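You operate a simulated robot arm through the tools that you are given. There is no shell and no other tool. Be economical: measure what you need, move in short steps, check, and stop when the job is done.

You are at the controls of a simulated two-armed robot. One attempt, no reset.

TASK
Cap the dye bottle marked VIOLET, put it back and wipe up the splash.
Fine: back in the row of dye bottles; the violet splash, with the orange pad; put the pad back. Set down upright: dye bottle with the teal cap. What is to be rubbed or washed off counts as gone when no trace of it is left.

The check looks at the end state, three seconds after you hand in, the way a careful person would. Anything else that was tipped, shoved, dropped, spilled or broken makes it a failure. A push-on lid holds only when it is set on centred and level and pressed home; a screw cap is set on level and turned clockwise until tight.

THE ROBOT
Two 7-joint arms with fingered hands on one trunk, on a base that drives. Base frame: it is fixed to the floor where the robot stands at the start and does not move with it; the origin is under the middle of the robot, x ahead of it, y to its left, z up. Lengths are in mm, angles in degrees, forces in N, time in s.
The left shoulder is at the start at [70, 132, 1167], the right one opposite. With the tool pointing down near the work surface each hand reaches from about 360 to 640 mm from the robot's upright axis, wherever it stands, measured 20 degrees to its own side. Places, roughly: violet splash [500, -300, 900]. Payload 2.3 kg a hand.
The TCP of each hand is the grasp point between the finger pads, 25 mm short of the fingertips. In the tool frame z runs along the fingers and y along their closing line. The gripper opens to 88 mm. The gripper's body begins 29 mm behind the TCP. The gripper is a hand of 3 fingers: y runs from the thumb to the fingers, the wrist lies at [-13, -97, -162] in the tool frame, and closing takes about 1.5 s.
Orientation is that of the tool frame in the base frame, as [roll, pitch, yaw] about the fixed x, y, z axes, in that order (R = Rz(yaw) Ry(pitch) Rx(roll)). With the fingers straight down and the wrist toward the robot, the tool's x, y and z point along [0, 1, 0], [1, 0, 0] and [0, 0, -1] of the base frame.

THE INTERFACE
- The arms move only by the tool arm_command. It takes "left_motion", "right_motion" or both (then of equal length, played together; a hand with none holds still); each is one flat list of numbers, 6 for each row, row after row: the turn, a rotation vector about the tool's x, y, z in degrees, then the shift along the tool's x, y, z in mm. In form: [wx, wy, wz, tx, ty, tz, wx, wy, wz, tx, ty, tz, ...]. A call has 1 to 10 rows; each row shifts and turns the commanded pose from where the row before left it, along the tool's axes as they then stand. "left_fingers" and "right_fingers" are, for a hand that has rows, the closure, from 0 (fully open) to 1 (shut), set as the call begins (left out, the last holds). Rows are played at 5 a second. More than 50 mm and 8.6 degrees between two rows, or a gripper value outside its range, and nothing of the call is played. A pose out of reach is approached as far as the arm can. The call stops where the force on the tool passes 40 N (or 10 N more than at its start, if that is more) or the arm is blocked; 0.2 s more then pass. Each finger travels about 108 mm/s and halts on what it meets, pressing with about 22 N; the grip force reading is that of the motor and also rises with nothing between the fingers. The clock runs only during rows and for 0.2 s after the last one: add rows that do not move to give the fingers time. The reply holds the time, the measured pose of the TCP, the force on the tool along the base axes, the opening and the grip force, in the units named above and with some noise, with the torque about the TCP (base axes, N m) and any sound that the robot's microphone picked up, and new pictures: "pictures" is both (left out), scene, wrist or none (wrist: the cameras of the hands that moved).
- Cameras (640 x 400 px; columns grow to the right, rows downward): "scene" is now at [115, -46.3, 1471.1]; the picture's right is [-0.58, -0.82, 0.00], its down [-0.60, 0.42, -0.68] and it looks along [0.55, -0.39, -0.74] (base axes); focal length 282 px, centre (320, 200). "left" rides on the left gripper at [-58, -85, -99] in its tool frame; the picture's right is [-0.67, -0.35, 0.66], its down [0.69, -0.63, 0.37] and it looks along [0.29, 0.69, 0.66] (tool axes); focal length 261 px, centre (320, 200). "right" rides on the right gripper at [58, -85, -99] in its tool frame; the picture's right is [-0.67, 0.35, -0.66], its down [-0.69, -0.63, 0.37] and it looks along [-0.29, 0.69, 0.66] (tool axes); focal length 261 px, centre (320, 200). There is no depth. A picture from a camera that has moved, and an enlarged one, comes with that camera's place and axes in the base frame and with its lens.
- slide_trunk(by): slides the trunk up (or, below 0, down) by that many mm; the arms and the scene camera ride with it, the base frame stays. It gives what a move gives, with no picture.
- steer(legs): drives the robot by 1 to 6 legs, each [ahead, left, turn to the left] in mm, mm and degrees, along the robot's own axes; the way and the turn of a leg run together, so that a leg with both is an arc; at most 1500 mm and 180 degrees a leg. The arms and the cameras ride along, it lands a little off, and it stops where it bumps. It gives what a move gives, and a new picture of the scene camera.
- set_fingers(index, middle, thumb_bend, thumb_turn, hand): sets how far each is bent, from 0 (flat) to 100 (curled in); at 30 the hand is open as for a grip, at 70 the pads meet at the TCP. One left out holds its place. A second passes; each finger stops where it meets its share of the squeeze, and holds until it gets a number again. A gripper value or a shape takes the hand back. It gives what a move gives, with no picture; readings hold the bend of each and the force on the fingers (four entries, about 0 where the hand has none), thumb and palm. thumb_turn goes from beside the hand (0) to across from the fingers (100), as for a grip.
- hand_shape(shape, hand): the hand has 3 fingers and takes this shape, open, in about a second: jaw (thumb against the fingers, like two jaws); tri (thumb and two fingers); tip (a fingertip pinch); poke (one finger out to press); point (the index stretched); flat (the hand flat); cup (the hand cupped); fist (a fist). The gripper value then closes the fingers along that shape, each until it touches; the sizes above hold for jaw. It gives what a move gives, with no picture.
- head_to(pan, tilt): turns the head with the scene camera to pan (to the left, within 86 degrees either way) and tilt (down, from -29 to 69), counted from straight ahead of the robot. It gives what a move gives, and a new picture of the scene camera.
- enlarge(camera, box): a new picture of the part [left, top, right, bottom] of that camera's present view, enlarged. It takes no simulated time.
- finish_job(): hands the job in; it is judged then, once.

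Go step by step. Nothing tells you exact positions but the pictures and the camera data: compare them with the known pose of the tool, close in by small moves and look again before you grip or let go. The budget is 120 turns and 260 pictures, counting those below and the enlarged ones. Unless the task says otherwise, let go and move clear before handing in, and close with one line.

The tools are called after "Request:" by a JSON object that holds its "method" and its "body". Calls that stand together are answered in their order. arm_command: Moves the arms, as the interface text tells. Its arguments: {"type":"object","properties":{"left_motion":{"type":"array","items":{"type":"number"}},"left_fingers":{"type":"number"},"right_motion":{"type":"array","items":{"type":"number"}},"right_fingers":{"type":"number"},"pictures":{"type":"string","enum":["both","scene","wrist","none"]}},"required":[]} The other tools are called the same way: slide_trunk (by) slides the trunk up or down; hand_shape (shape, hand) gives the hand a shape; set_fingers (index, middle, thumb_bend, thumb_turn, hand) moves the fingers one by one; steer (legs) drives the base; head_to (pan, tilt) turns the head that bears the scene camera; enlarge (camera, box) takes an enlarged picture of a part of a camera's view; finish_job () hands the job in.

At the start:

```text
t: 0.0
left_tool_pos: [397.0, -12.4, 1210.3]
left_orientation: [179.9, 0.1, 90.1]
left_wrist_force: [0.2, 0.8, 0.4]
left_torque: [0.03, 0.01, 0.0]
left_finger_gap: 87.7
left_grip_force: 0.0
left_shape: jaw
left_bend: [30.0, 30.0, 30.0, 98.0]
left_finger forces: [0.0, 0.0, 0.0, 0.1, 0.0, 0.1]
right_tool_pos: [267.8, -365.8, 1193.9]
right_orientation: [180.0, 0.0, 90.0]
right_wrist_force: [-0.2, -0.6, 0.0]
right_torque: [-0.01, 0.02, -0.02]
right_finger_gap: 87.7
right_grip_force: 0.0
right_shape: jaw
right_bend: [30.0, 30.0, 30.0, 98.0]
right_finger forces: [0.0, 0.0, 0.0, 0.0, 0.1, 0.0]
trunk travel left (down, up): [-725.0, 115.0]
robot x, y, heading: [-6.2, -1.9, -0.2]
head pan, tilt: [-35.1, 47.3]
```

scene: 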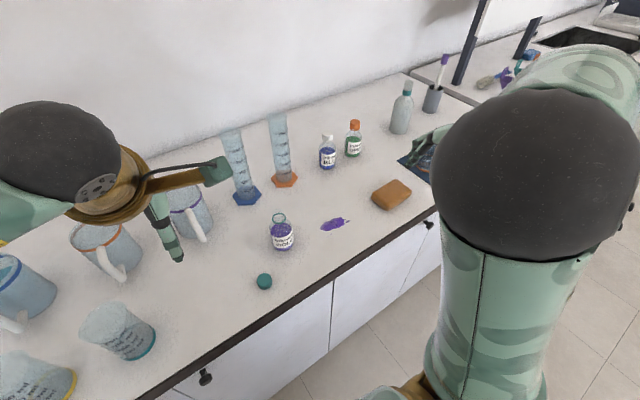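
right: 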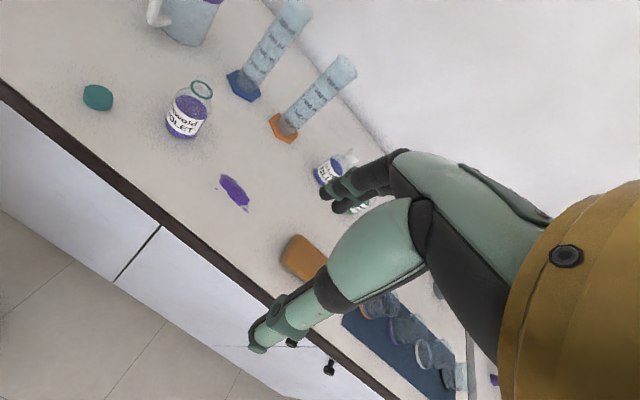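
left: 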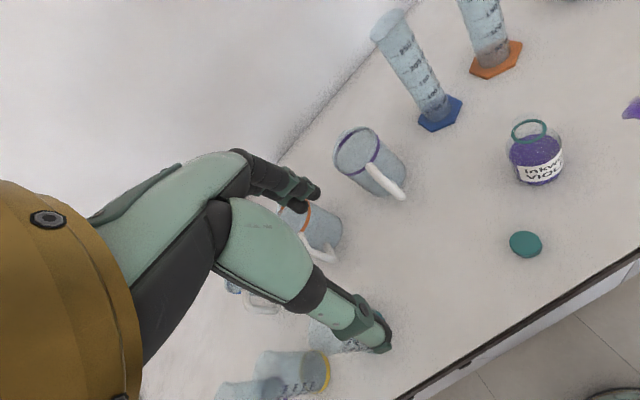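

I see the open violet bottle near [464,-188], its teal cap near [413,-111], the splash near [450,-330], the orange pad near [438,-516], and the blue and green dye bottles near [637,-440] and [640,-544]. I'll look closer before moving.

Request:
{"method": "enlarge", "body": {"camera": "scene", "box": [220, 70, 460, 220]}}

Request:
{"method": "enlarge", "body": {"camera": "scene", "box": [220, 180, 380, 300]}}

Request:
{"method": "enlarge", "body": {"camera": "right", "box": [60, 50, 300, 250]}}

```text
2.67 times, centred on (340, 145) of scene
camera zoom: at [115.0, -46.3, 1471.1], right [-0.58, -0.82, 0.0], down [-0.6, 0.42, -0.68], along [0.55, -0.39, -0.74], focal length 753 px, centre (267, 347)
```

zoom: 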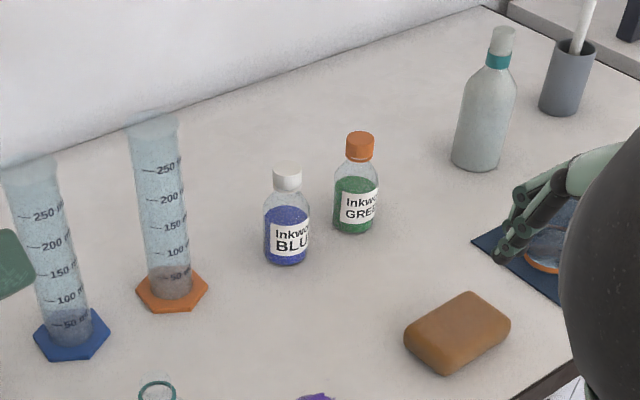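

```text
3.33 times, centred on (300, 240) of scene
camera zoom: at [115.0, -46.3, 1471.1], right [-0.58, -0.82, 0.0], down [-0.6, 0.42, -0.68], along [0.55, -0.39, -0.74], focal length 941 px, centre (387, 67)
```

zoom: 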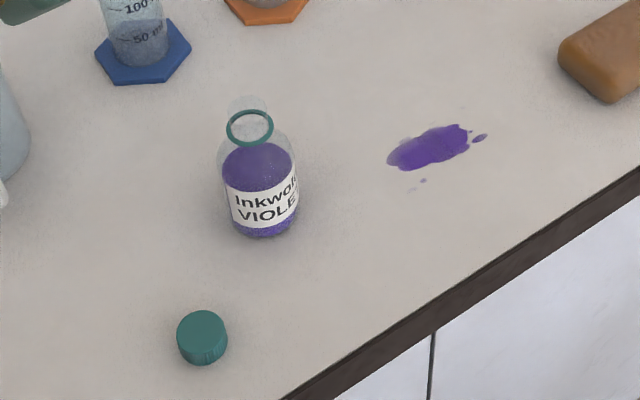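

```text
2.00 times, centred on (180, 150) of right
camera zoom: at [182.8, -307.0, 1293.6], right [0.35, -0.67, 0.66], down [-0.63, -0.69, -0.37], along [0.69, -0.29, -0.66], focal length 521 px, centre (600, 300)
```

zoom: 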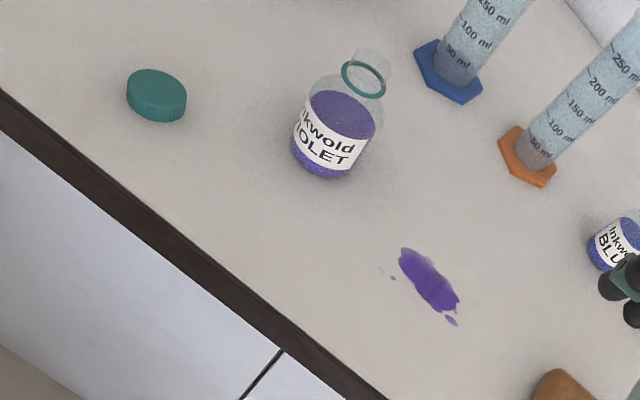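

Geometry is consistent between the two cameras, and the cap lies top-up. I'll shift the base 100 mm right for easier two-handed work. Then the left hand tilts so its fingers point right and down, to hold the bottle, while the right hand later fetches the cap.

Request:
{"method": "steer", "body": {"legs": [[0, -100, 0]]}}

Request:
{"method": "arm_command", "body": {"left_motion": [0, 0, 0, 44, 14, 0, 0, 0, 0, 44, 14, 0, 0, 0, 0, 44, 14, 0, 0, -8, 0, 0, 0, 0, 0, -8, 0, 0, 0, 0, 0, -8, 0, 0, 0, 0, 0, -8, 0, 0, 0, 0, 0, -8, 0, 0, 0, 0, 0, -8, 0, 0, 0, 0, 0, -8, 0, 0, 0, 0], "pictures": "both"}}

```text
t: 1.1
left_tool_pos: [397.6, -108.0, 1210.0]
left_orientation: [180.0, 0.2, 90.2]
left_wrist_force: [0.4, 0.8, 0.3]
left_torque: [-0.03, 0.0, 0.02]
left_finger_gap: 87.7
left_grip_force: 0.1
left_shape: jaw
left_bend: [30.0, 30.0, 30.0, 98.0]
left_finger forces: [0.0, 0.1, 0.0, 0.1, 0.0, 0.0]
right_tool_pos: [269.5, -461.6, 1194.7]
right_orientation: [-180.0, 0.2, 90.3]
right_wrist_force: [-0.3, 0.0, -0.3]
right_torque: [0.0, 0.02, -0.01]
right_finger_gap: 87.8
right_grip_force: 0.0
right_shape: jaw
right_bend: [30.0, 30.0, 30.0, 98.0]
right_finger forces: [0.0, 0.0, 0.0, 0.1, 0.1, 0.1]
trunk travel left (down, up): [-725.0, 115.0]
robot x, y, heading: [0.9, -101.4, 0.2]
head pan, tilt: [-35.1, 47.3]
camera scene: at [115.2, -141.6, 1471.3], right [-0.57, -0.82, 0.0], down [-0.6, 0.42, -0.68], along [0.56, -0.39, -0.73], focal length 282 px, centre (320, 200)
```

scene: 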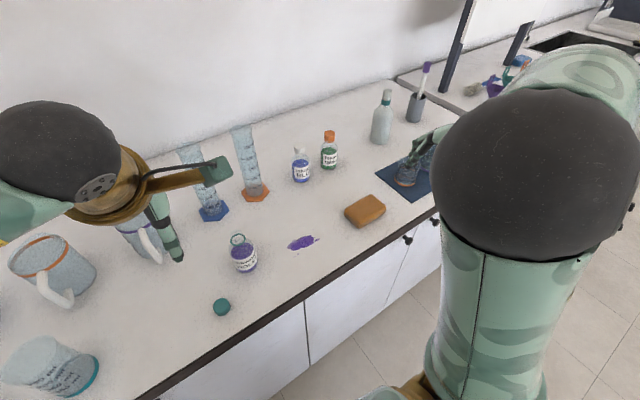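

```text
t: 3.4
left_tool_pos: [439.2, 21.2, 1208.5]
left_orientation: [180.0, 56.2, 90.2]
left_wrist_force: [-0.9, 0.9, 0.4]
left_torque: [0.02, 0.01, 0.0]
left_finger_gap: 87.4
left_grip_force: 0.1
left_shape: jaw
left_bend: [30.0, 30.0, 30.0, 98.0]
left_finger forces: [0.0, 0.1, 0.1, 0.0, 0.1, 0.1]
right_tool_pos: [270.9, -465.1, 1194.1]
right_orientation: [-180.0, 0.0, 90.2]
right_wrist_force: [0.4, -0.1, 1.4]
right_torque: [-0.02, -0.02, 0.02]
right_finger_gap: 87.5
right_grip_force: 0.2
right_shape: jaw
right_bend: [30.0, 30.0, 30.0, 98.0]
right_finger forces: [0.0, 0.1, 0.0, 0.0, 0.1, 0.1]
trunk travel left (down, up): [-725.0, 115.0]
robot x, y, heading: [0.2, -101.7, 0.6]
head pan, tilt: [-35.1, 47.3]
camera scene: at [115.3, -145.7, 1471.1], right [-0.57, -0.82, 0.0], down [-0.6, 0.42, -0.68], along [0.56, -0.39, -0.73], focal length 282 px, centre (320, 200)
camera left: at [354.0, 71.2, 1313.6], right [-0.34, -0.92, 0.19], down [-0.63, 0.07, -0.77], along [0.7, -0.39, -0.6], focal length 261 px, centre (320, 200)
```

scene: 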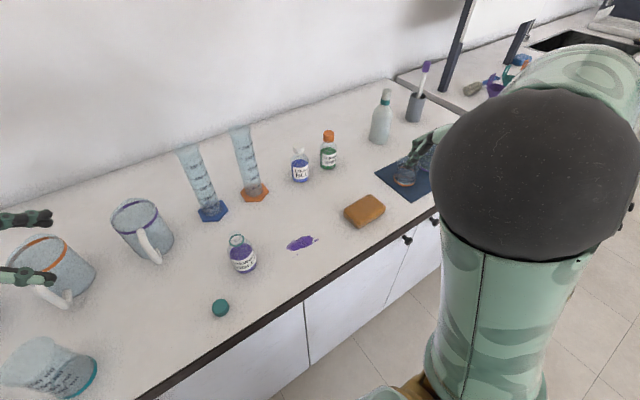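
left: 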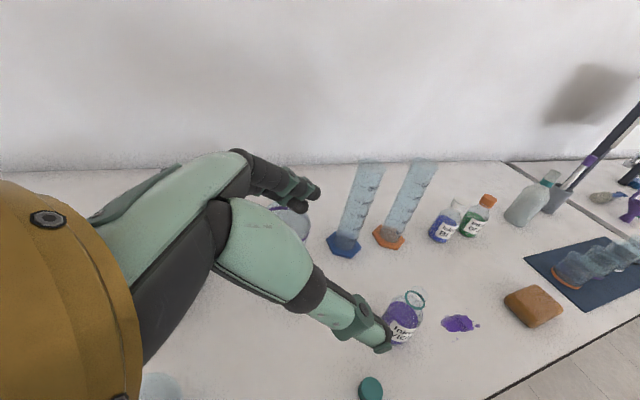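

Now the right hand moves above the cap to look.

Request:
{"method": "arm_command", "body": {"right_motion": [0, 0, 0, 39.3, 15.7, 13, 0, 0, 0, 39.3, 15.7, 13, 0, 0, 0, 39.3, 15.7, 13, 0, 0, 0, 39.3, 15.7, 13, 0, 0, 0, 39.3, 15.7, 13, 0, 0, 0, 39.3, 15.7, 13, 0, 0, 0, 39.3, 15.7, 13, 0, 0, 0, 39.3, 15.7, 13, 0, 0, 0, 39.3, 15.7, 13], "pictures": "both"}}

```text
t: 5.3
left_tool_pos: [439.8, 20.0, 1208.9]
left_orientation: [180.0, 56.0, 90.1]
left_wrist_force: [-0.2, -0.4, 0.7]
left_torque: [0.03, -0.01, -0.02]
left_finger_gap: 87.7
left_grip_force: 0.1
left_shape: jaw
left_bend: [30.0, 30.0, 30.0, 98.0]
left_finger forces: [0.1, 0.0, 0.1, 0.0, 0.0, 0.0]
right_tool_pos: [440.0, -168.5, 1062.3]
right_orientation: [179.5, -1.2, 90.3]
right_wrist_force: [0.2, 0.0, 0.3]
right_torque: [-0.01, 0.0, 0.01]
right_finger_gap: 87.7
right_grip_force: 0.0
right_shape: jaw
right_bend: [30.0, 30.0, 30.0, 98.0]
right_finger forces: [0.0, 0.0, 0.0, 0.1, 0.0, 0.1]
right hand out of reach, approached as far as the arm can: row 3, 4, 5, 9
trunk travel left (down, up): [-725.0, 115.0]
robot x, y, heading: [2.0, -103.8, 0.3]
head pan, tilt: [-35.1, 47.3]
camera scene: at [115.9, -146.0, 1471.1], right [-0.57, -0.82, 0.0], down [-0.6, 0.42, -0.68], along [0.56, -0.39, -0.74], focal length 282 px, centre (320, 200)
camera right: at [352.8, -112.7, 1163.8], right [0.35, -0.68, 0.64], down [-0.62, -0.68, -0.39], along [0.7, -0.27, -0.66], focal length 261 px, centre (320, 200)
```

scene: 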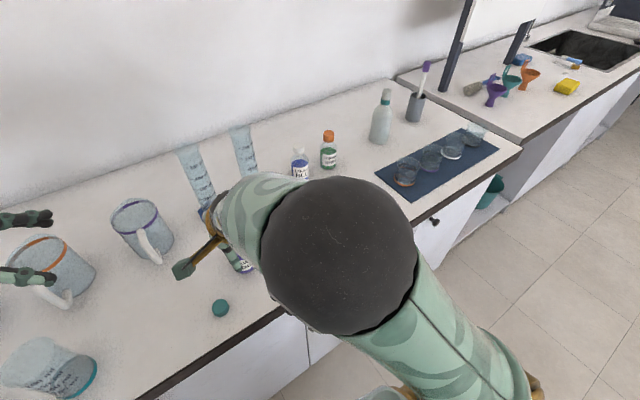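
right: 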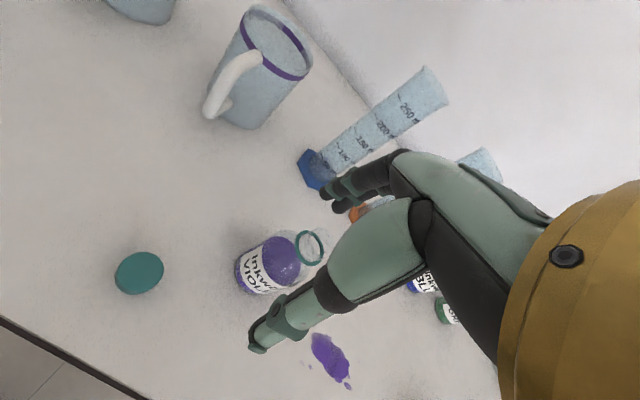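

The right hand hits a reach limit near the robot's midline with this yaw. I'll rotate it to the left so its wrist comes from the right side.

Request:
{"method": "arm_command", "body": {"right_motion": [0, 0, -8, 0, 0, 0, 0, 0, -8, 0, 0, 0, 0, 0, -8, 0, 0, 0, 0, 0, -8, 0, 0, 0, 0, 0, -8, 0, 0, 0, 0, 0, -8, 0, 0, 0], "pictures": "both"}}

```text
t: 6.8
left_tool_pos: [440.1, 20.0, 1209.9]
left_orientation: [180.0, 56.0, 90.2]
left_wrist_force: [0.1, -0.1, 0.8]
left_torque: [0.04, -0.05, 0.02]
left_finger_gap: 87.6
left_grip_force: 0.0
left_shape: jaw
left_bend: [30.0, 30.0, 30.0, 98.0]
left_finger forces: [0.1, 0.0, 0.0, 0.0, 0.0, 0.0]
right_tool_pos: [435.8, -166.6, 1056.1]
right_orientation: [180.0, 0.1, 138.3]
right_wrist_force: [-0.6, 0.2, -0.6]
right_torque: [-0.01, -0.03, 0.01]
right_finger_gap: 87.8
right_grip_force: 0.0
right_shape: jaw
right_bend: [30.0, 30.0, 30.0, 98.0]
right_finger forces: [0.0, 0.0, 0.0, 0.1, 0.0, 0.0]
trunk travel left (down, up): [-725.0, 115.0]
robot x, y, heading: [0.1, -100.3, 0.2]
head pan, tilt: [-35.1, 47.3]
camera scene: at [115.8, -146.3, 1471.1], right [-0.57, -0.82, 0.0], down [-0.6, 0.42, -0.68], along [0.56, -0.39, -0.74], focal length 282 px, centre (320, 200)
camera right: at [335.2, -190.6, 1155.9], right [0.73, -0.19, 0.66], down [0.09, -0.93, -0.37], along [0.68, 0.33, -0.66], focal length 261 px, centre (320, 200)
```

scene: 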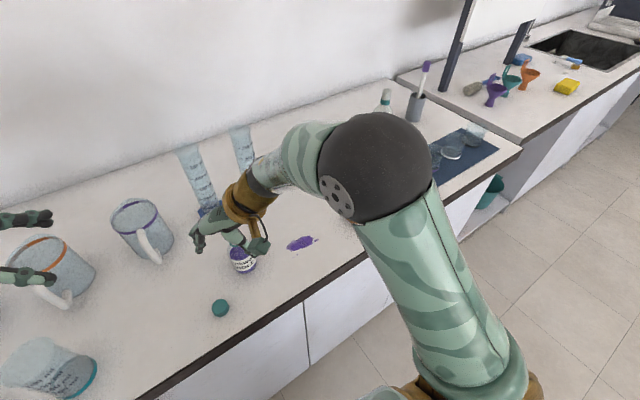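
right: 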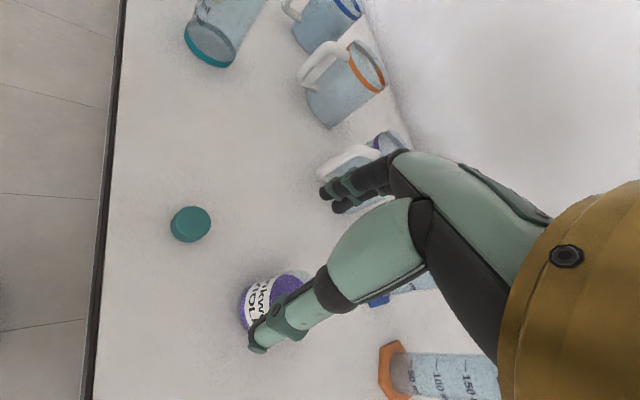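

Cap is confirmed near [412,-110]. Moving over it.

Request:
{"method": "arm_command", "body": {"right_motion": [0, 0, 0, 27.6, 13.5, 0, 0, 0, 0, 27.6, 13.5, 0, 0, 0, 0, 0, 0, 40, 0, 0, 0, 0, 0, 25], "pictures": "both"}}

```text
t: 7.8
left_tool_pos: [441.0, 21.5, 1209.2]
left_orientation: [-179.7, 56.0, 90.4]
left_wrist_force: [0.2, 0.0, -0.1]
left_torque: [0.02, -0.02, 0.04]
left_finger_gap: 87.4
left_grip_force: 0.0
left_shape: jaw
left_bend: [30.0, 30.0, 30.0, 98.0]
left_finger forces: [0.1, 0.1, 0.0, 0.0, 0.0, 0.1]
right_tool_pos: [417.7, -111.0, 994.3]
right_orientation: [179.0, -0.8, 137.3]
right_wrist_force: [0.1, -0.3, 0.8]
right_torque: [0.0, 0.0, 0.01]
right_finger_gap: 87.8
right_grip_force: 0.1
right_shape: jaw
right_bend: [30.0, 30.0, 30.0, 98.0]
right_finger forces: [0.0, 0.0, 0.0, 0.1, 0.0, 0.1]
trunk travel left (down, up): [-725.0, 115.0]
robot x, y, heading: [1.5, -103.6, 0.2]
head pan, tilt: [-35.1, 47.3]
camera scene: at [116.7, -146.3, 1471.0], right [-0.57, -0.82, 0.0], down [-0.6, 0.42, -0.68], along [0.56, -0.39, -0.74], focal length 282 px, centre (320, 200)
camera right: at [314.7, -135.5, 1094.9], right [0.73, -0.21, 0.65], down [0.08, -0.92, -0.39], along [0.68, 0.33, -0.65], focal length 261 px, centre (320, 200)
```

scene: 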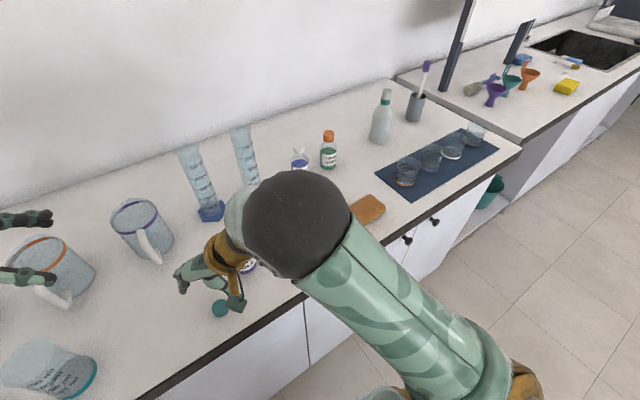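
right: 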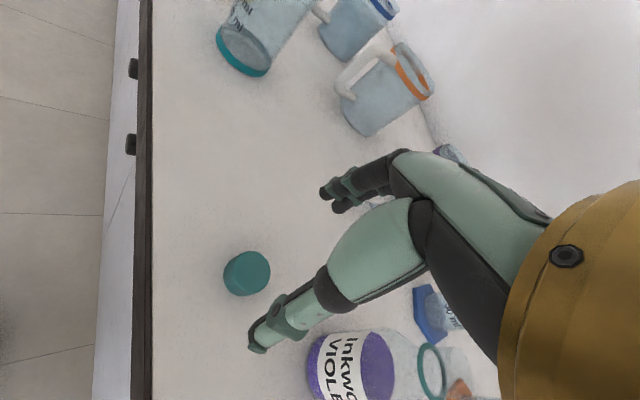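

Cap at about [411.5,-110]; centering and descending part way.

Request:
{"method": "arm_command", "body": {"right_motion": [0, 0, 0, 4.7, -3.7, 20, 0, 0, 0, 0, 0, 34], "pictures": "wrist"}}

Request:
{"method": "enlarge", "body": {"camera": "right", "box": [200, 150, 440, 350]}}

```text
t: 8.3
left_tool_pos: [440.6, 20.4, 1209.8]
left_orientation: [-179.8, 56.0, 90.4]
left_wrist_force: [0.5, 0.9, 0.3]
left_torque: [0.01, -0.03, 0.02]
left_finger_gap: 87.6
left_grip_force: 0.1
left_shape: jaw
left_bend: [30.0, 30.0, 30.0, 98.0]
left_finger forces: [0.0, 0.0, 0.0, 0.0, 0.0, 0.0]
right_tool_pos: [405.9, -110.9, 935.0]
right_orientation: [-179.7, 0.2, 138.2]
right_wrist_force: [0.5, -0.7, -0.2]
right_torque: [0.03, -0.02, 0.0]
right_finger_gap: 87.9
right_grip_force: 0.1
right_shape: jaw
right_bend: [30.0, 30.0, 30.0, 98.0]
right_finger forces: [0.0, 0.1, 0.1, 0.1, 0.0, 0.0]
trunk travel left (down, up): [-725.0, 115.0]
robot x, y, heading: [-1.0, -104.4, 0.4]
head pan, tilt: [-35.1, 47.3]
camera right: at [305.6, -133.6, 1035.9], right [0.73, -0.18, 0.66], down [0.09, -0.93, -0.36], along [0.67, 0.32, -0.66], focal length 261 px, centre (320, 200)
```

right: 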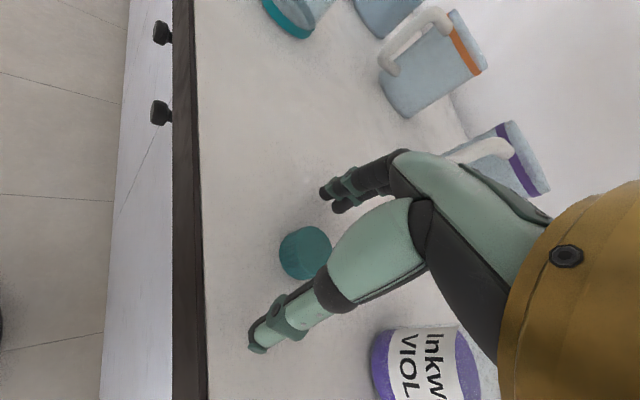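

```text
2.00 times, centred on (320, 250) of right
camera zoom: at [305.6, -133.6, 1035.9], right [0.73, -0.18, 0.66], down [0.09, -0.93, -0.36], along [0.67, 0.32, -0.66], focal length 521 px, centre (320, 100)
```

zoom: 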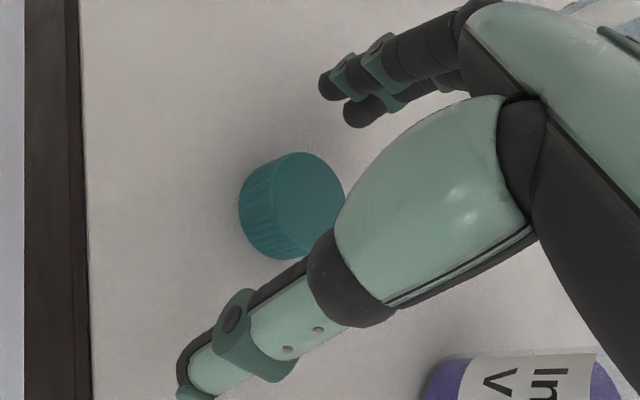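

Centered over the cap; descending the last bit and closing gently.

Request:
{"method": "arm_command", "body": {"right_motion": [0, 0, 0, -2, 1.5, 7], "pictures": "none"}}

Request:
{"method": "arm_command", "body": {"right_motion": [0, 0, 0, 0, 0, 0, 0, 0, 0, 0, 0, 0, 0, 0, 0, 0, 0, 0, 0, 0, 0, 0, 0, 0, 0, 0, 0, 0, 0, 0, 0, 0, 0, 0, 0, 0, 0, 0, 0, 0, 0, 0, 0, 0, 0, 0, 0, 0], "right_fingers": 0.9, "pictures": "wrist"}}

Request:
{"method": "enlarge", "body": {"camera": "right", "box": [200, 150, 440, 350]}}

```text
t: 8.8
left_tool_pos: [439.4, 20.7, 1209.9]
left_orientation: [-179.9, 56.0, 90.3]
left_wrist_force: [-0.3, -0.2, -0.4]
left_torque: [-0.04, 0.02, -0.03]
left_finger_gap: 87.5
left_grip_force: 0.1
left_shape: jaw
left_bend: [30.0, 30.0, 30.0, 98.0]
left_finger forces: [0.1, 0.0, 0.0, 0.1, 0.1, 0.0]
right_tool_pos: [406.9, -110.7, 929.5]
right_orientation: [-179.8, 0.1, 138.3]
right_wrist_force: [-0.7, -0.6, -0.2]
right_torque: [-0.01, -0.02, 0.03]
right_finger_gap: 87.7
right_grip_force: 0.2
right_shape: jaw
right_bend: [30.0, 30.0, 30.0, 98.0]
right_finger forces: [0.0, 0.0, 0.0, 0.1, 0.0, 0.0]
trunk travel left (down, up): [-725.0, 115.0]
robot x, y, heading: [2.3, -105.3, 0.3]
head pan, tilt: [-35.1, 47.3]
```

```text
t: 10.6
left_tool_pos: [440.0, 20.8, 1208.7]
left_orientation: [179.9, 56.0, 90.2]
left_wrist_force: [0.2, -0.7, -0.3]
left_torque: [0.03, 0.02, 0.01]
left_finger_gap: 87.7
left_grip_force: 0.0
left_shape: jaw
left_bend: [30.0, 30.0, 30.0, 98.0]
left_finger forces: [0.0, 0.0, 0.0, 0.1, 0.0, 0.0]
right_tool_pos: [407.0, -110.1, 929.1]
right_orientation: [179.9, 0.0, 138.2]
right_wrist_force: [0.0, 0.2, 0.5]
right_torque: [0.01, 0.03, -0.02]
right_finger_gap: 22.4
right_grip_force: 21.9
right_shape: jaw
right_bend: [74.0, 54.0, 75.0, 100.0]
right_finger forces: [9.0, 8.4, 0.1, 0.0, 18.6, 0.0]
trunk travel left (down, up): [-725.0, 115.0]
robot x, y, heading: [-0.9, -102.8, 0.1]
head pan, tilt: [-35.1, 47.3]
camera right: at [306.9, -133.2, 1030.4], right [0.73, -0.19, 0.66], down [0.09, -0.93, -0.37], along [0.68, 0.33, -0.66], focal length 261 px, centre (320, 200)
```

right: 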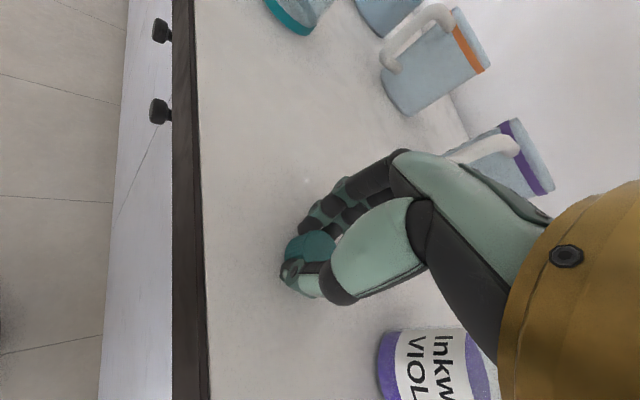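

```text
2.00 times, centred on (320, 250) of right
camera zoom: at [306.9, -133.2, 1030.4], right [0.73, -0.19, 0.66], down [0.09, -0.93, -0.37], along [0.68, 0.33, -0.66], focal length 521 px, centre (320, 100)
```

zoom: 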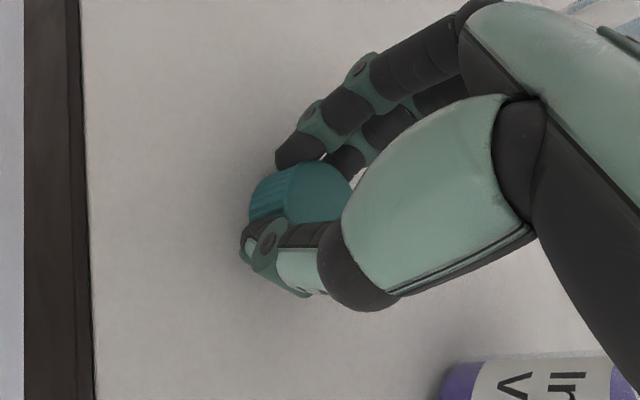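

The cap is held but off-centre between the two fingers (index curled more). I'll open, shift 4 mm, and re-close.

Request:
{"method": "arm_command", "body": {"right_motion": [0, 0, 0, 0, 0, 0, 0, 0, 0, 0, 0, 0, 0, 0, 0, 0, 0, 0, 0, 0, 0, -4, 0, 0], "right_fingers": 0.2, "pictures": "none"}}

Request:
{"method": "arm_command", "body": {"right_motion": [0, 0, 0, 0, 0, 0, 0, 0, 0, 0, 0, 0, 0, 0, 0, 0, 0, 0, 0, 0, 0, 0, 0, 0, 0, 0, 0, 0, 0, 0, 0, 0, 0, 0, 0, 0, 0, 0, 0, 0, 0, 0], "right_fingers": 0.9, "pictures": "none"}}

Request:
{"method": "enlarge", "body": {"camera": "right", "box": [200, 150, 440, 350]}}

```text
t: 11.6
left_tool_pos: [439.0, 19.6, 1209.7]
left_orientation: [-180.0, 55.9, 90.2]
left_wrist_force: [0.1, 0.1, -0.1]
left_torque: [-0.03, 0.0, 0.0]
left_finger_gap: 87.5
left_grip_force: 0.0
left_shape: jaw
left_bend: [30.0, 30.0, 30.0, 98.0]
left_finger forces: [0.0, 0.1, 0.1, 0.0, 0.0, 0.0]
right_tool_pos: [411.7, -113.3, 929.6]
right_orientation: [-180.0, 0.1, 138.3]
right_wrist_force: [0.0, -0.1, -0.2]
right_torque: [-0.02, 0.01, 0.0]
right_finger_gap: 69.9
right_grip_force: 0.1
right_shape: jaw
right_bend: [27.0, 34.0, 49.0, 99.0]
right_finger forces: [0.0, 0.0, 0.1, 0.2, 0.1, 0.1]
trunk travel left (down, up): [-725.0, 115.0]
robot x, y, heading: [-0.6, -105.9, 0.1]
head pan, tilt: [-35.1, 47.3]
```

```text
t: 13.2
left_tool_pos: [439.4, 19.7, 1209.2]
left_orientation: [-179.9, 56.0, 90.2]
left_wrist_force: [0.8, -0.1, -0.3]
left_torque: [0.01, 0.0, 0.01]
left_finger_gap: 87.6
left_grip_force: 0.1
left_shape: jaw
left_bend: [30.0, 30.0, 30.0, 98.0]
left_finger forces: [0.0, 0.0, 0.0, 0.0, 0.0, 0.0]
right_tool_pos: [411.9, -113.0, 930.1]
right_orientation: [179.9, 0.0, 138.2]
right_wrist_force: [0.4, -0.3, -0.1]
right_torque: [0.02, 0.01, 0.03]
right_finger_gap: 19.9
right_grip_force: 21.9
right_shape: jaw
right_bend: [74.0, 56.0, 74.0, 100.0]
right_finger forces: [9.6, 9.1, 0.1, 0.1, 19.9, 0.0]
trunk travel left (down, up): [-725.0, 115.0]
robot x, y, heading: [0.9, -98.7, -0.0]
head pan, tilt: [-35.1, 47.3]
```

```text
2.00 times, centred on (320, 250) of right
camera zoom: at [310.8, -136.0, 1030.4], right [0.73, -0.19, 0.66], down [0.09, -0.93, -0.37], along [0.68, 0.33, -0.66], focal length 521 px, centre (320, 100)
```

zoom: 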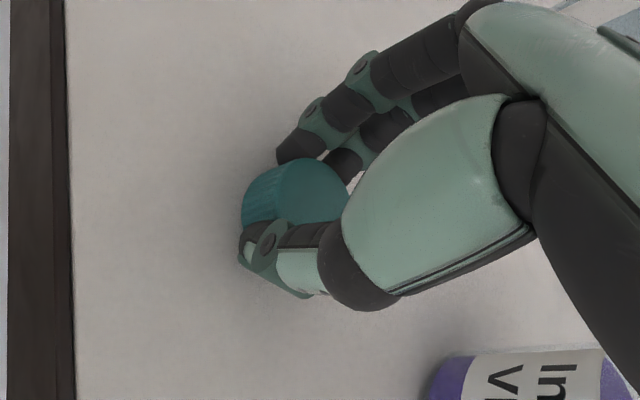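

Forces are balanced (thumb 20, fingers 9 each) and the cap straddled by thumb and fingers. Lifting it.

Request:
{"method": "arm_command", "body": {"right_motion": [0, 0, 0, 0, 0, -15, 0, 0, 0, 0, 0, -40, 0, 0, 0, 0, 0, -45, 0, 0, 0, 0, 0, -45, 0, 0, 0, 0, 0, 0], "pictures": "both"}}

Request:
{"method": "enlarge", "body": {"camera": "right", "box": [200, 150, 440, 350]}}

```text
t: 14.3
left_tool_pos: [440.5, 18.3, 1210.0]
left_orientation: [-179.8, 55.9, 90.3]
left_wrist_force: [0.2, 0.6, -0.9]
left_torque: [0.01, 0.01, -0.01]
left_finger_gap: 87.6
left_grip_force: 0.0
left_shape: jaw
left_bend: [30.0, 30.0, 30.0, 98.0]
left_finger forces: [0.0, 0.1, 0.0, 0.0, 0.1, 0.1]
right_tool_pos: [413.0, -115.1, 1074.9]
right_orientation: [179.3, -0.6, 137.7]
right_wrist_force: [0.1, -0.5, -0.9]
right_torque: [0.01, 0.0, 0.0]
right_finger_gap: 19.7
right_grip_force: 22.2
right_shape: jaw
right_bend: [74.0, 56.0, 74.0, 100.0]
right_finger forces: [9.7, 9.3, 0.0, 0.0, 19.9, 0.0]
trunk travel left (down, up): [-725.0, 115.0]
robot x, y, heading: [-0.2, -103.7, 0.2]
head pan, tilt: [-35.1, 47.3]
camera scene: at [116.4, -148.2, 1471.0], right [-0.57, -0.82, 0.0], down [-0.6, 0.42, -0.68], along [0.56, -0.39, -0.74], focal length 282 px, centre (320, 200)
camera right: at [313.1, -139.8, 1175.1], right [0.73, -0.2, 0.65], down [0.08, -0.92, -0.38], along [0.68, 0.33, -0.66], focal length 261 px, centre (320, 200)
```

scene: 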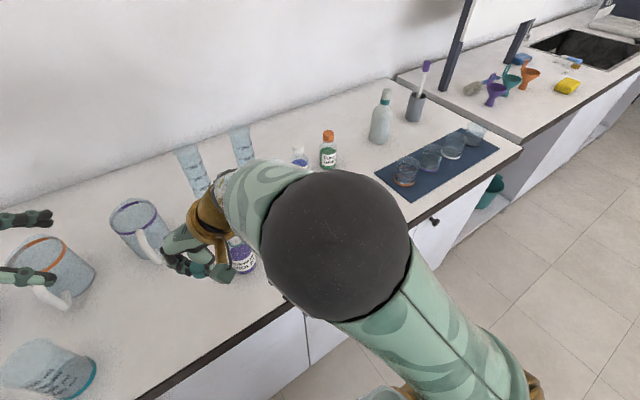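
right: 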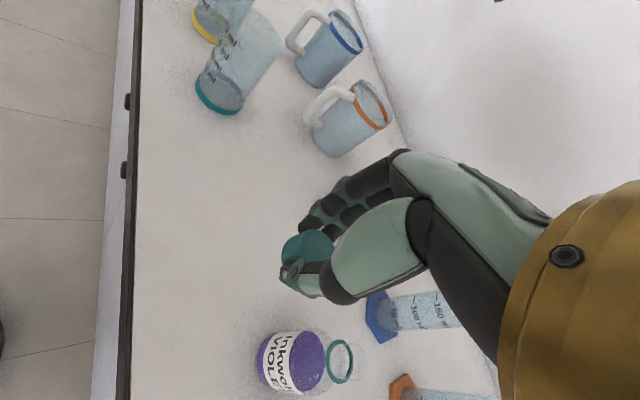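

```text
2.00 times, centred on (320, 250) of right
camera zoom: at [313.1, -139.8, 1175.1], right [0.73, -0.2, 0.65], down [0.08, -0.92, -0.38], along [0.68, 0.33, -0.66], focal length 521 px, centre (320, 100)
```

zoom: 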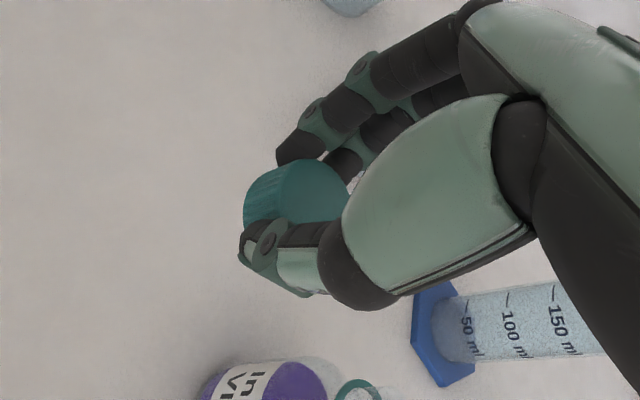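

Cap is secure. I'll park the right hand to the right, so the left can approach the bottle.

Request:
{"method": "arm_command", "body": {"right_motion": [0, 0, 0, 0, 0, -40, 0, 0, 0, -28.8, -32, 0, 0, 0, 0, -28.8, -32, 0, 0, 0, 0, -28.8, -32, 0, 0, 0, 0, -28.8, -32, 0, 0, 0, 0, -28.8, -32, 0], "pictures": "none"}}

Request:
{"method": "head_to", "body": {"pan": -10, "tilt": 55}}

Request:
{"method": "enlarge", "body": {"camera": "left", "box": [320, 250, 560, 400]}}

```text
t: 15.8
left_tool_pos: [440.1, 18.6, 1209.3]
left_orientation: [-180.0, 55.9, 90.2]
left_wrist_force: [-0.1, 0.5, 0.3]
left_torque: [-0.01, 0.0, 0.05]
left_finger_gap: 87.4
left_grip_force: 0.2
left_shape: jaw
left_bend: [30.0, 30.0, 30.0, 98.0]
left_finger forces: [0.0, 0.1, 0.1, 0.0, 0.1, 0.1]
right_tool_pos: [410.3, -325.1, 1112.8]
right_orientation: [-180.0, 0.1, 138.1]
right_wrist_force: [-0.5, 0.1, -0.4]
right_torque: [-0.01, -0.03, -0.01]
right_finger_gap: 19.8
right_grip_force: 21.8
right_shape: jaw
right_bend: [74.0, 56.0, 75.0, 100.0]
right_finger forces: [9.7, 9.6, 0.0, 0.0, 19.7, 0.1]
trunk travel left (down, up): [-725.0, 115.0]
robot x, y, heading: [-1.2, -103.6, -0.0]
head pan, tilt: [-35.1, 47.3]
```

```text
t: 16.6
left_tool_pos: [439.3, 20.9, 1209.5]
left_orientation: [-179.9, 56.0, 90.3]
left_wrist_force: [0.7, 0.0, -0.4]
left_torque: [0.02, 0.02, -0.04]
left_finger_gap: 87.6
left_grip_force: 0.1
left_shape: jaw
left_bend: [30.0, 30.0, 30.0, 98.0]
left_finger forces: [0.0, 0.0, 0.0, 0.0, 0.0, 0.1]
right_tool_pos: [409.0, -322.4, 1111.5]
right_orientation: [180.0, -0.1, 138.1]
right_wrist_force: [-0.8, 0.6, 0.0]
right_torque: [-0.02, 0.0, -0.03]
right_finger_gap: 19.8
right_grip_force: 22.5
right_shape: jaw
right_bend: [74.0, 56.0, 75.0, 100.0]
right_finger forces: [9.7, 9.5, 0.0, 0.0, 19.7, 0.0]
trunk travel left (down, up): [-725.0, 115.0]
robot x, y, heading: [-1.1, -101.4, 0.3]
head pan, tilt: [-10.0, 55.0]
camera scene: at [121.2, -113.0, 1460.9], right [-0.17, -0.99, 0.0], down [-0.81, 0.14, -0.57], along [0.57, -0.1, -0.82], focal length 282 px, centre (320, 200)
```

scene: 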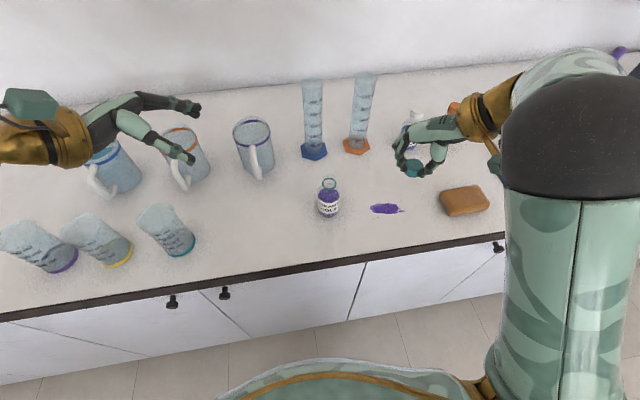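

```text
2.67 times, centred on (440, 325) of left
camera zoom: at [354.1, 70.6, 1313.7], right [-0.34, -0.92, 0.19], down [-0.63, 0.08, -0.77], along [0.7, -0.39, -0.61], focal length 695 px, centre (0, -133)
```

zoom: 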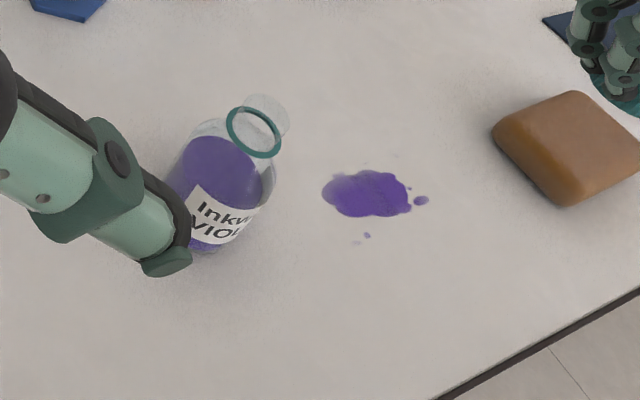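

Bottle axis triangulates to about [475,-195], neck ring at z≈996. Bringing the left hand to a pre-grasp 120 mm back along its fingers.

Request:
{"method": "arm_command", "body": {"left_motion": [0, 0, 0, 20.7, 7, 41.8, 0, 0, 0, 20.7, 7, 41.8, 0, 0, 0, 20.7, 7, 41.8, 0, 0, 0, 20.7, 7, 41.8, 0, 0, 0, 20.7, 7, 41.8], "pictures": "both"}}

Request:
{"method": "enlarge", "body": {"camera": "scene", "box": [240, 140, 440, 260]}}

```text
t: 17.8
left_tool_pos: [473.5, -94.3, 1009.2]
left_orientation: [-179.9, 56.1, 90.3]
left_wrist_force: [0.5, 0.0, -0.3]
left_torque: [-0.01, 0.01, 0.01]
left_finger_gap: 88.0
left_grip_force: 0.2
left_shape: jaw
left_bend: [30.0, 30.0, 30.0, 98.0]
left_finger forces: [0.1, 0.0, 0.0, 0.1, 0.0, 0.0]
right_tool_pos: [410.5, -324.2, 1112.6]
right_orientation: [-180.0, -0.2, 138.2]
right_wrist_force: [-0.8, 0.3, -0.5]
right_torque: [0.0, 0.0, 0.0]
right_finger_gap: 20.0
right_grip_force: 22.3
right_shape: jaw
right_bend: [74.0, 56.0, 75.0, 100.0]
right_finger forces: [9.7, 9.4, 0.0, 0.0, 19.7, 0.0]
trunk travel left (down, up): [-725.0, 115.0]
robot x, y, heading: [-0.7, -101.5, 0.2]
head pan, tilt: [-10.0, 55.0]
camera scene: at [122.7, -114.0, 1460.8], right [-0.17, -0.99, 0.0], down [-0.81, 0.14, -0.57], along [0.56, -0.1, -0.82], focal length 282 px, centre (320, 200)
camera left: at [390.1, -44.1, 1113.7], right [-0.34, -0.92, 0.19], down [-0.63, 0.08, -0.77], along [0.69, -0.39, -0.61], focal length 261 px, centre (320, 200)
```

scene: 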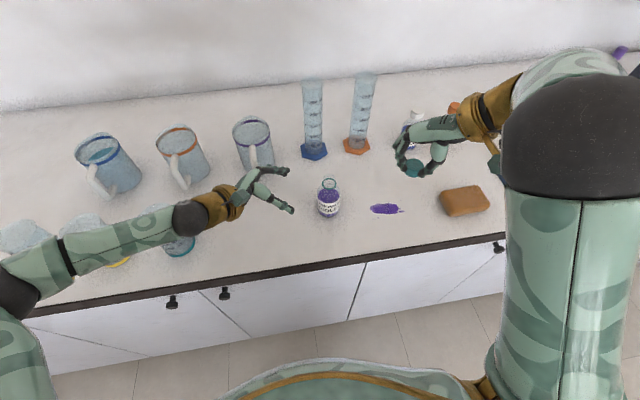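
left: 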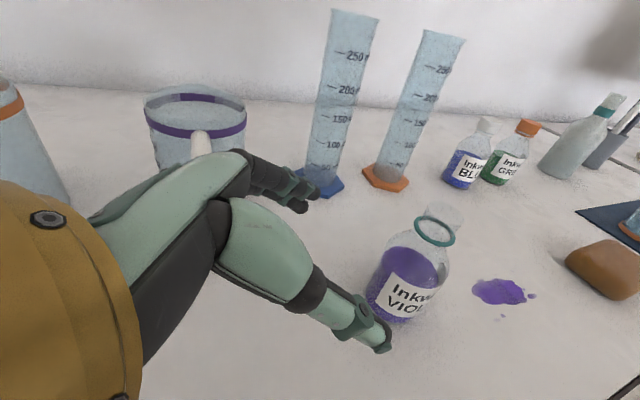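

```text
3.20 times, centred on (340, 200) of scene
camera zoom: at [122.7, -114.0, 1460.8], right [-0.17, -0.99, 0.0], down [-0.81, 0.14, -0.57], along [0.56, -0.1, -0.82], focal length 904 px, centre (256, 200)
```

zoom: 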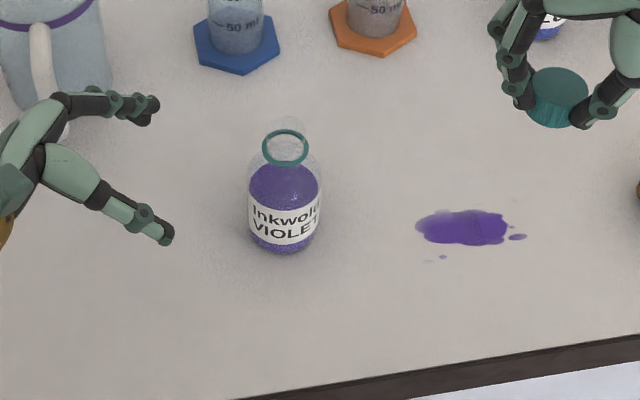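

The left forearm passes near the beakers, so I'll shift the base another 40 mm right to gain clearance before lowering.

Request:
{"method": "steer", "body": {"legs": [[0, -40, 0]]}}

```text
t: 18.7
left_tool_pos: [474.7, -127.6, 1010.2]
left_orientation: [-179.9, 56.3, 90.6]
left_wrist_force: [0.0, 0.7, -0.6]
left_torque: [0.03, 0.02, -0.02]
left_finger_gap: 87.5
left_grip_force: 0.1
left_shape: jaw
left_bend: [30.0, 30.0, 30.0, 98.0]
left_finger forces: [0.0, 0.0, 0.0, 0.0, 0.0, 0.0]
right_tool_pos: [410.6, -356.6, 1113.2]
right_orientation: [-179.5, 0.2, 138.2]
right_wrist_force: [-0.3, 0.7, 0.2]
right_torque: [-0.02, 0.0, 0.03]
right_finger_gap: 19.7
right_grip_force: 22.1
right_shape: jaw
right_bend: [74.0, 56.0, 75.0, 100.0]
right_finger forces: [9.6, 9.5, 0.0, 0.0, 19.7, 0.0]
trunk travel left (down, up): [-725.0, 115.0]
robot x, y, heading: [2.5, -140.9, 0.4]
head pan, tilt: [-10.0, 55.0]
camera scene: at [121.3, -145.9, 1461.0], right [-0.17, -0.99, 0.01], down [-0.81, 0.13, -0.57], along [0.57, -0.1, -0.82], focal length 282 px, centre (320, 200)
```

scene: 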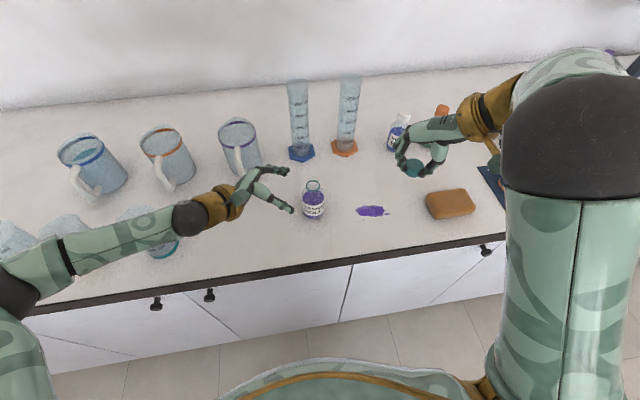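

Request:
{"method": "arm_command", "body": {"left_motion": [0, 0, 0, 18.6, 2, 0, 0, 0, 0, 0, 0, 30, 0, 0, 0, 0, 0, 30], "pictures": "both"}}

Request:
{"method": "enlarge", "body": {"camera": "scene", "box": [220, 140, 400, 260]}}

```text
t: 19.5
left_tool_pos: [475.2, -175.1, 960.1]
left_orientation: [-179.9, 55.8, 90.6]
left_wrist_force: [-0.9, 0.4, -0.8]
left_torque: [0.02, -0.05, -0.01]
left_finger_gap: 87.6
left_grip_force: 0.2
left_shape: jaw
left_bend: [30.0, 30.0, 30.0, 98.0]
left_finger forces: [0.1, 0.1, 0.1, 0.1, 0.0, 0.0]
right_tool_pos: [410.4, -366.0, 1112.5]
right_orientation: [179.9, 0.0, 138.3]
right_wrist_force: [-0.5, 0.4, -0.2]
right_torque: [0.02, -0.01, -0.01]
right_finger_gap: 19.9
right_grip_force: 22.3
right_shape: jaw
right_bend: [74.0, 56.0, 75.0, 100.0]
right_finger forces: [9.7, 9.6, 0.0, 0.0, 19.7, 0.0]
trunk travel left (down, up): [-725.0, 115.0]
robot x, y, heading: [1.2, -141.8, 0.2]
head pan, tilt: [-10.0, 55.0]
camera scene: at [122.1, -156.3, 1460.8], right [-0.17, -0.99, 0.0], down [-0.81, 0.14, -0.57], along [0.56, -0.09, -0.82], focal length 282 px, centre (320, 200)
camera left: at [390.1, -124.9, 1063.8], right [-0.34, -0.92, 0.19], down [-0.63, 0.08, -0.77], along [0.7, -0.38, -0.61], focal length 261 px, centre (320, 200)
```

scene: 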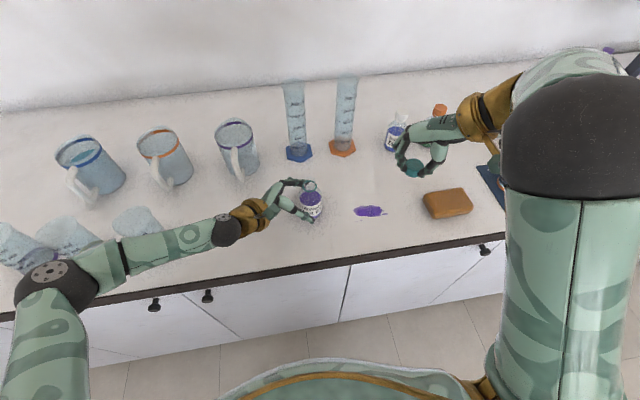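
left: 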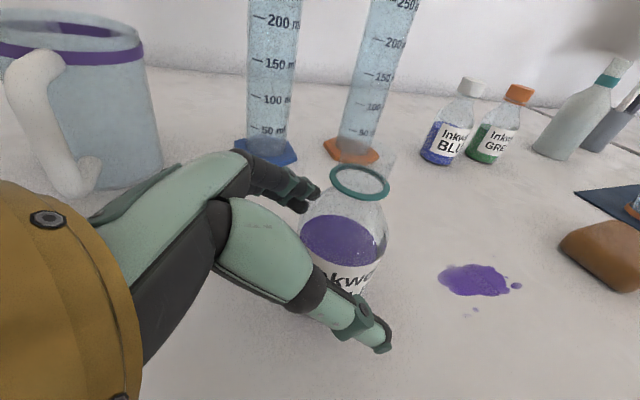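

```text
3.33 times, centred on (310, 200) of scene
camera zoom: at [122.1, -156.3, 1460.8], right [-0.17, -0.99, 0.0], down [-0.81, 0.14, -0.57], along [0.56, -0.09, -0.82], focal length 941 px, centre (353, 200)
```

zoom: 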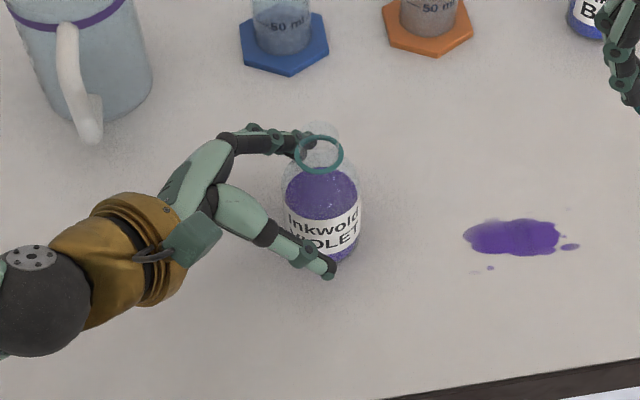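

Left fingers are straddling the bottle well. Advance the last 26 mm and close.

Request:
{"method": "arm_command", "body": {"left_motion": [0, 0, 0, 2, 1, 14, 0, 0, 0, 1, 0.5, 12], "pictures": "none"}}

Request:
{"method": "arm_command", "body": {"left_motion": [0, 0, 0, 0, 0, 0, 0, 0, 0, 0, 0, 0, 0, 0, 0, 0, 0, 0, 0, 0, 0, 0, 0, 0, 0, 0, 0, 0, 0, 0, 0, 0, 0, 0, 0, 0, 0, 0, 0, 0, 0, 0], "left_fingers": 0.8, "pictures": "both"}}

Request:
{"method": "enlarge", "body": {"camera": "scene", "box": [220, 140, 400, 260]}}

```text
t: 20.1
left_tool_pos: [476.8, -193.0, 943.9]
left_orientation: [179.9, 56.0, 90.4]
left_wrist_force: [0.1, 0.2, 0.6]
left_torque: [-0.01, -0.01, -0.05]
left_finger_gap: 87.6
left_grip_force: 0.1
left_shape: jaw
left_bend: [30.0, 30.0, 30.0, 98.0]
left_finger forces: [0.0, 0.1, 0.0, 0.0, 0.0, 0.0]
right_tool_pos: [411.0, -365.0, 1112.3]
right_orientation: [180.0, 0.0, 138.3]
right_wrist_force: [0.0, -0.7, 0.7]
right_torque: [0.0, 0.02, -0.01]
right_finger_gap: 19.7
right_grip_force: 22.2
right_shape: jaw
right_bend: [74.0, 56.0, 75.0, 100.0]
right_finger forces: [9.7, 9.6, 0.0, 0.1, 19.7, 0.0]
trunk travel left (down, up): [-725.0, 115.0]
robot x, y, heading: [0.5, -140.8, 0.3]
head pan, tilt: [-10.0, 55.0]
```

```text
t: 21.7
left_tool_pos: [477.0, -192.1, 942.6]
left_orientation: [-180.0, 55.9, 90.4]
left_wrist_force: [0.2, -0.6, 0.0]
left_torque: [0.03, 0.01, 0.0]
left_finger_gap: 38.4
left_grip_force: 22.4
left_shape: jaw
left_bend: [75.0, 46.0, 72.0, 100.0]
left_finger forces: [11.6, 6.9, 0.1, 0.0, 19.3, 0.0]
right_tool_pos: [410.6, -363.3, 1113.1]
right_orientation: [179.9, 0.0, 138.3]
right_wrist_force: [-0.2, -0.6, -0.5]
right_torque: [-0.03, 0.03, 0.01]
right_finger_gap: 19.9
right_grip_force: 22.2
right_shape: jaw
right_bend: [74.0, 56.0, 75.0, 100.0]
right_finger forces: [9.8, 9.6, 0.0, 0.0, 19.7, 0.1]
trunk travel left (down, up): [-725.0, 115.0]
robot x, y, heading: [-0.9, -142.4, 0.3]
head pan, tilt: [-10.0, 55.0]
camera scene: at [121.6, -153.9, 1460.9], right [-0.17, -0.99, 0.0], down [-0.81, 0.14, -0.57], along [0.57, -0.1, -0.82], focal length 282 px, centre (320, 200)
camera left: at [391.8, -141.5, 1047.7], right [-0.34, -0.92, 0.19], down [-0.63, 0.08, -0.77], along [0.7, -0.38, -0.61], focal length 261 px, centre (320, 200)
```

scene: 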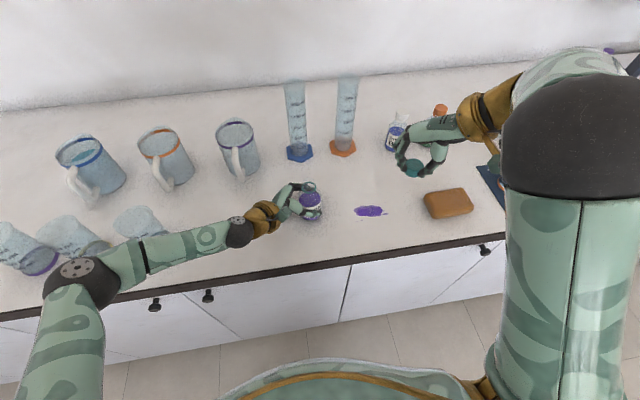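
left: 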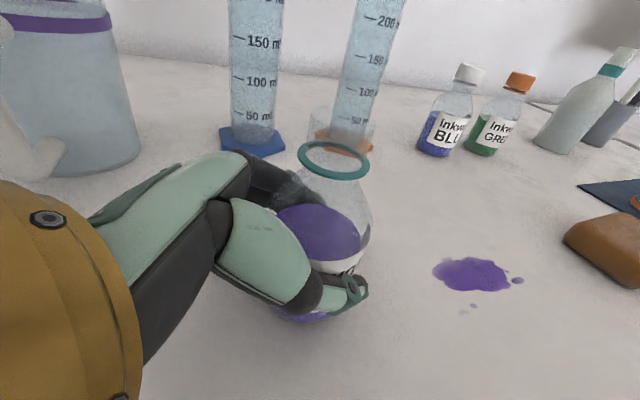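

```text
3.33 times, centred on (310, 200) of scene
camera zoom: at [121.6, -153.9, 1460.9], right [-0.17, -0.99, 0.0], down [-0.81, 0.14, -0.57], along [0.57, -0.1, -0.82], focal length 941 px, centre (353, 200)
```

zoom: 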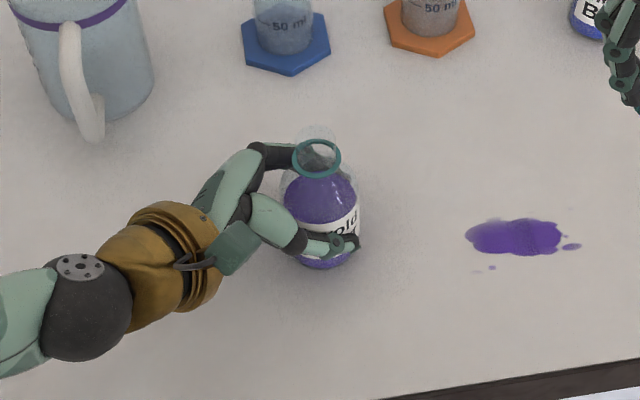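

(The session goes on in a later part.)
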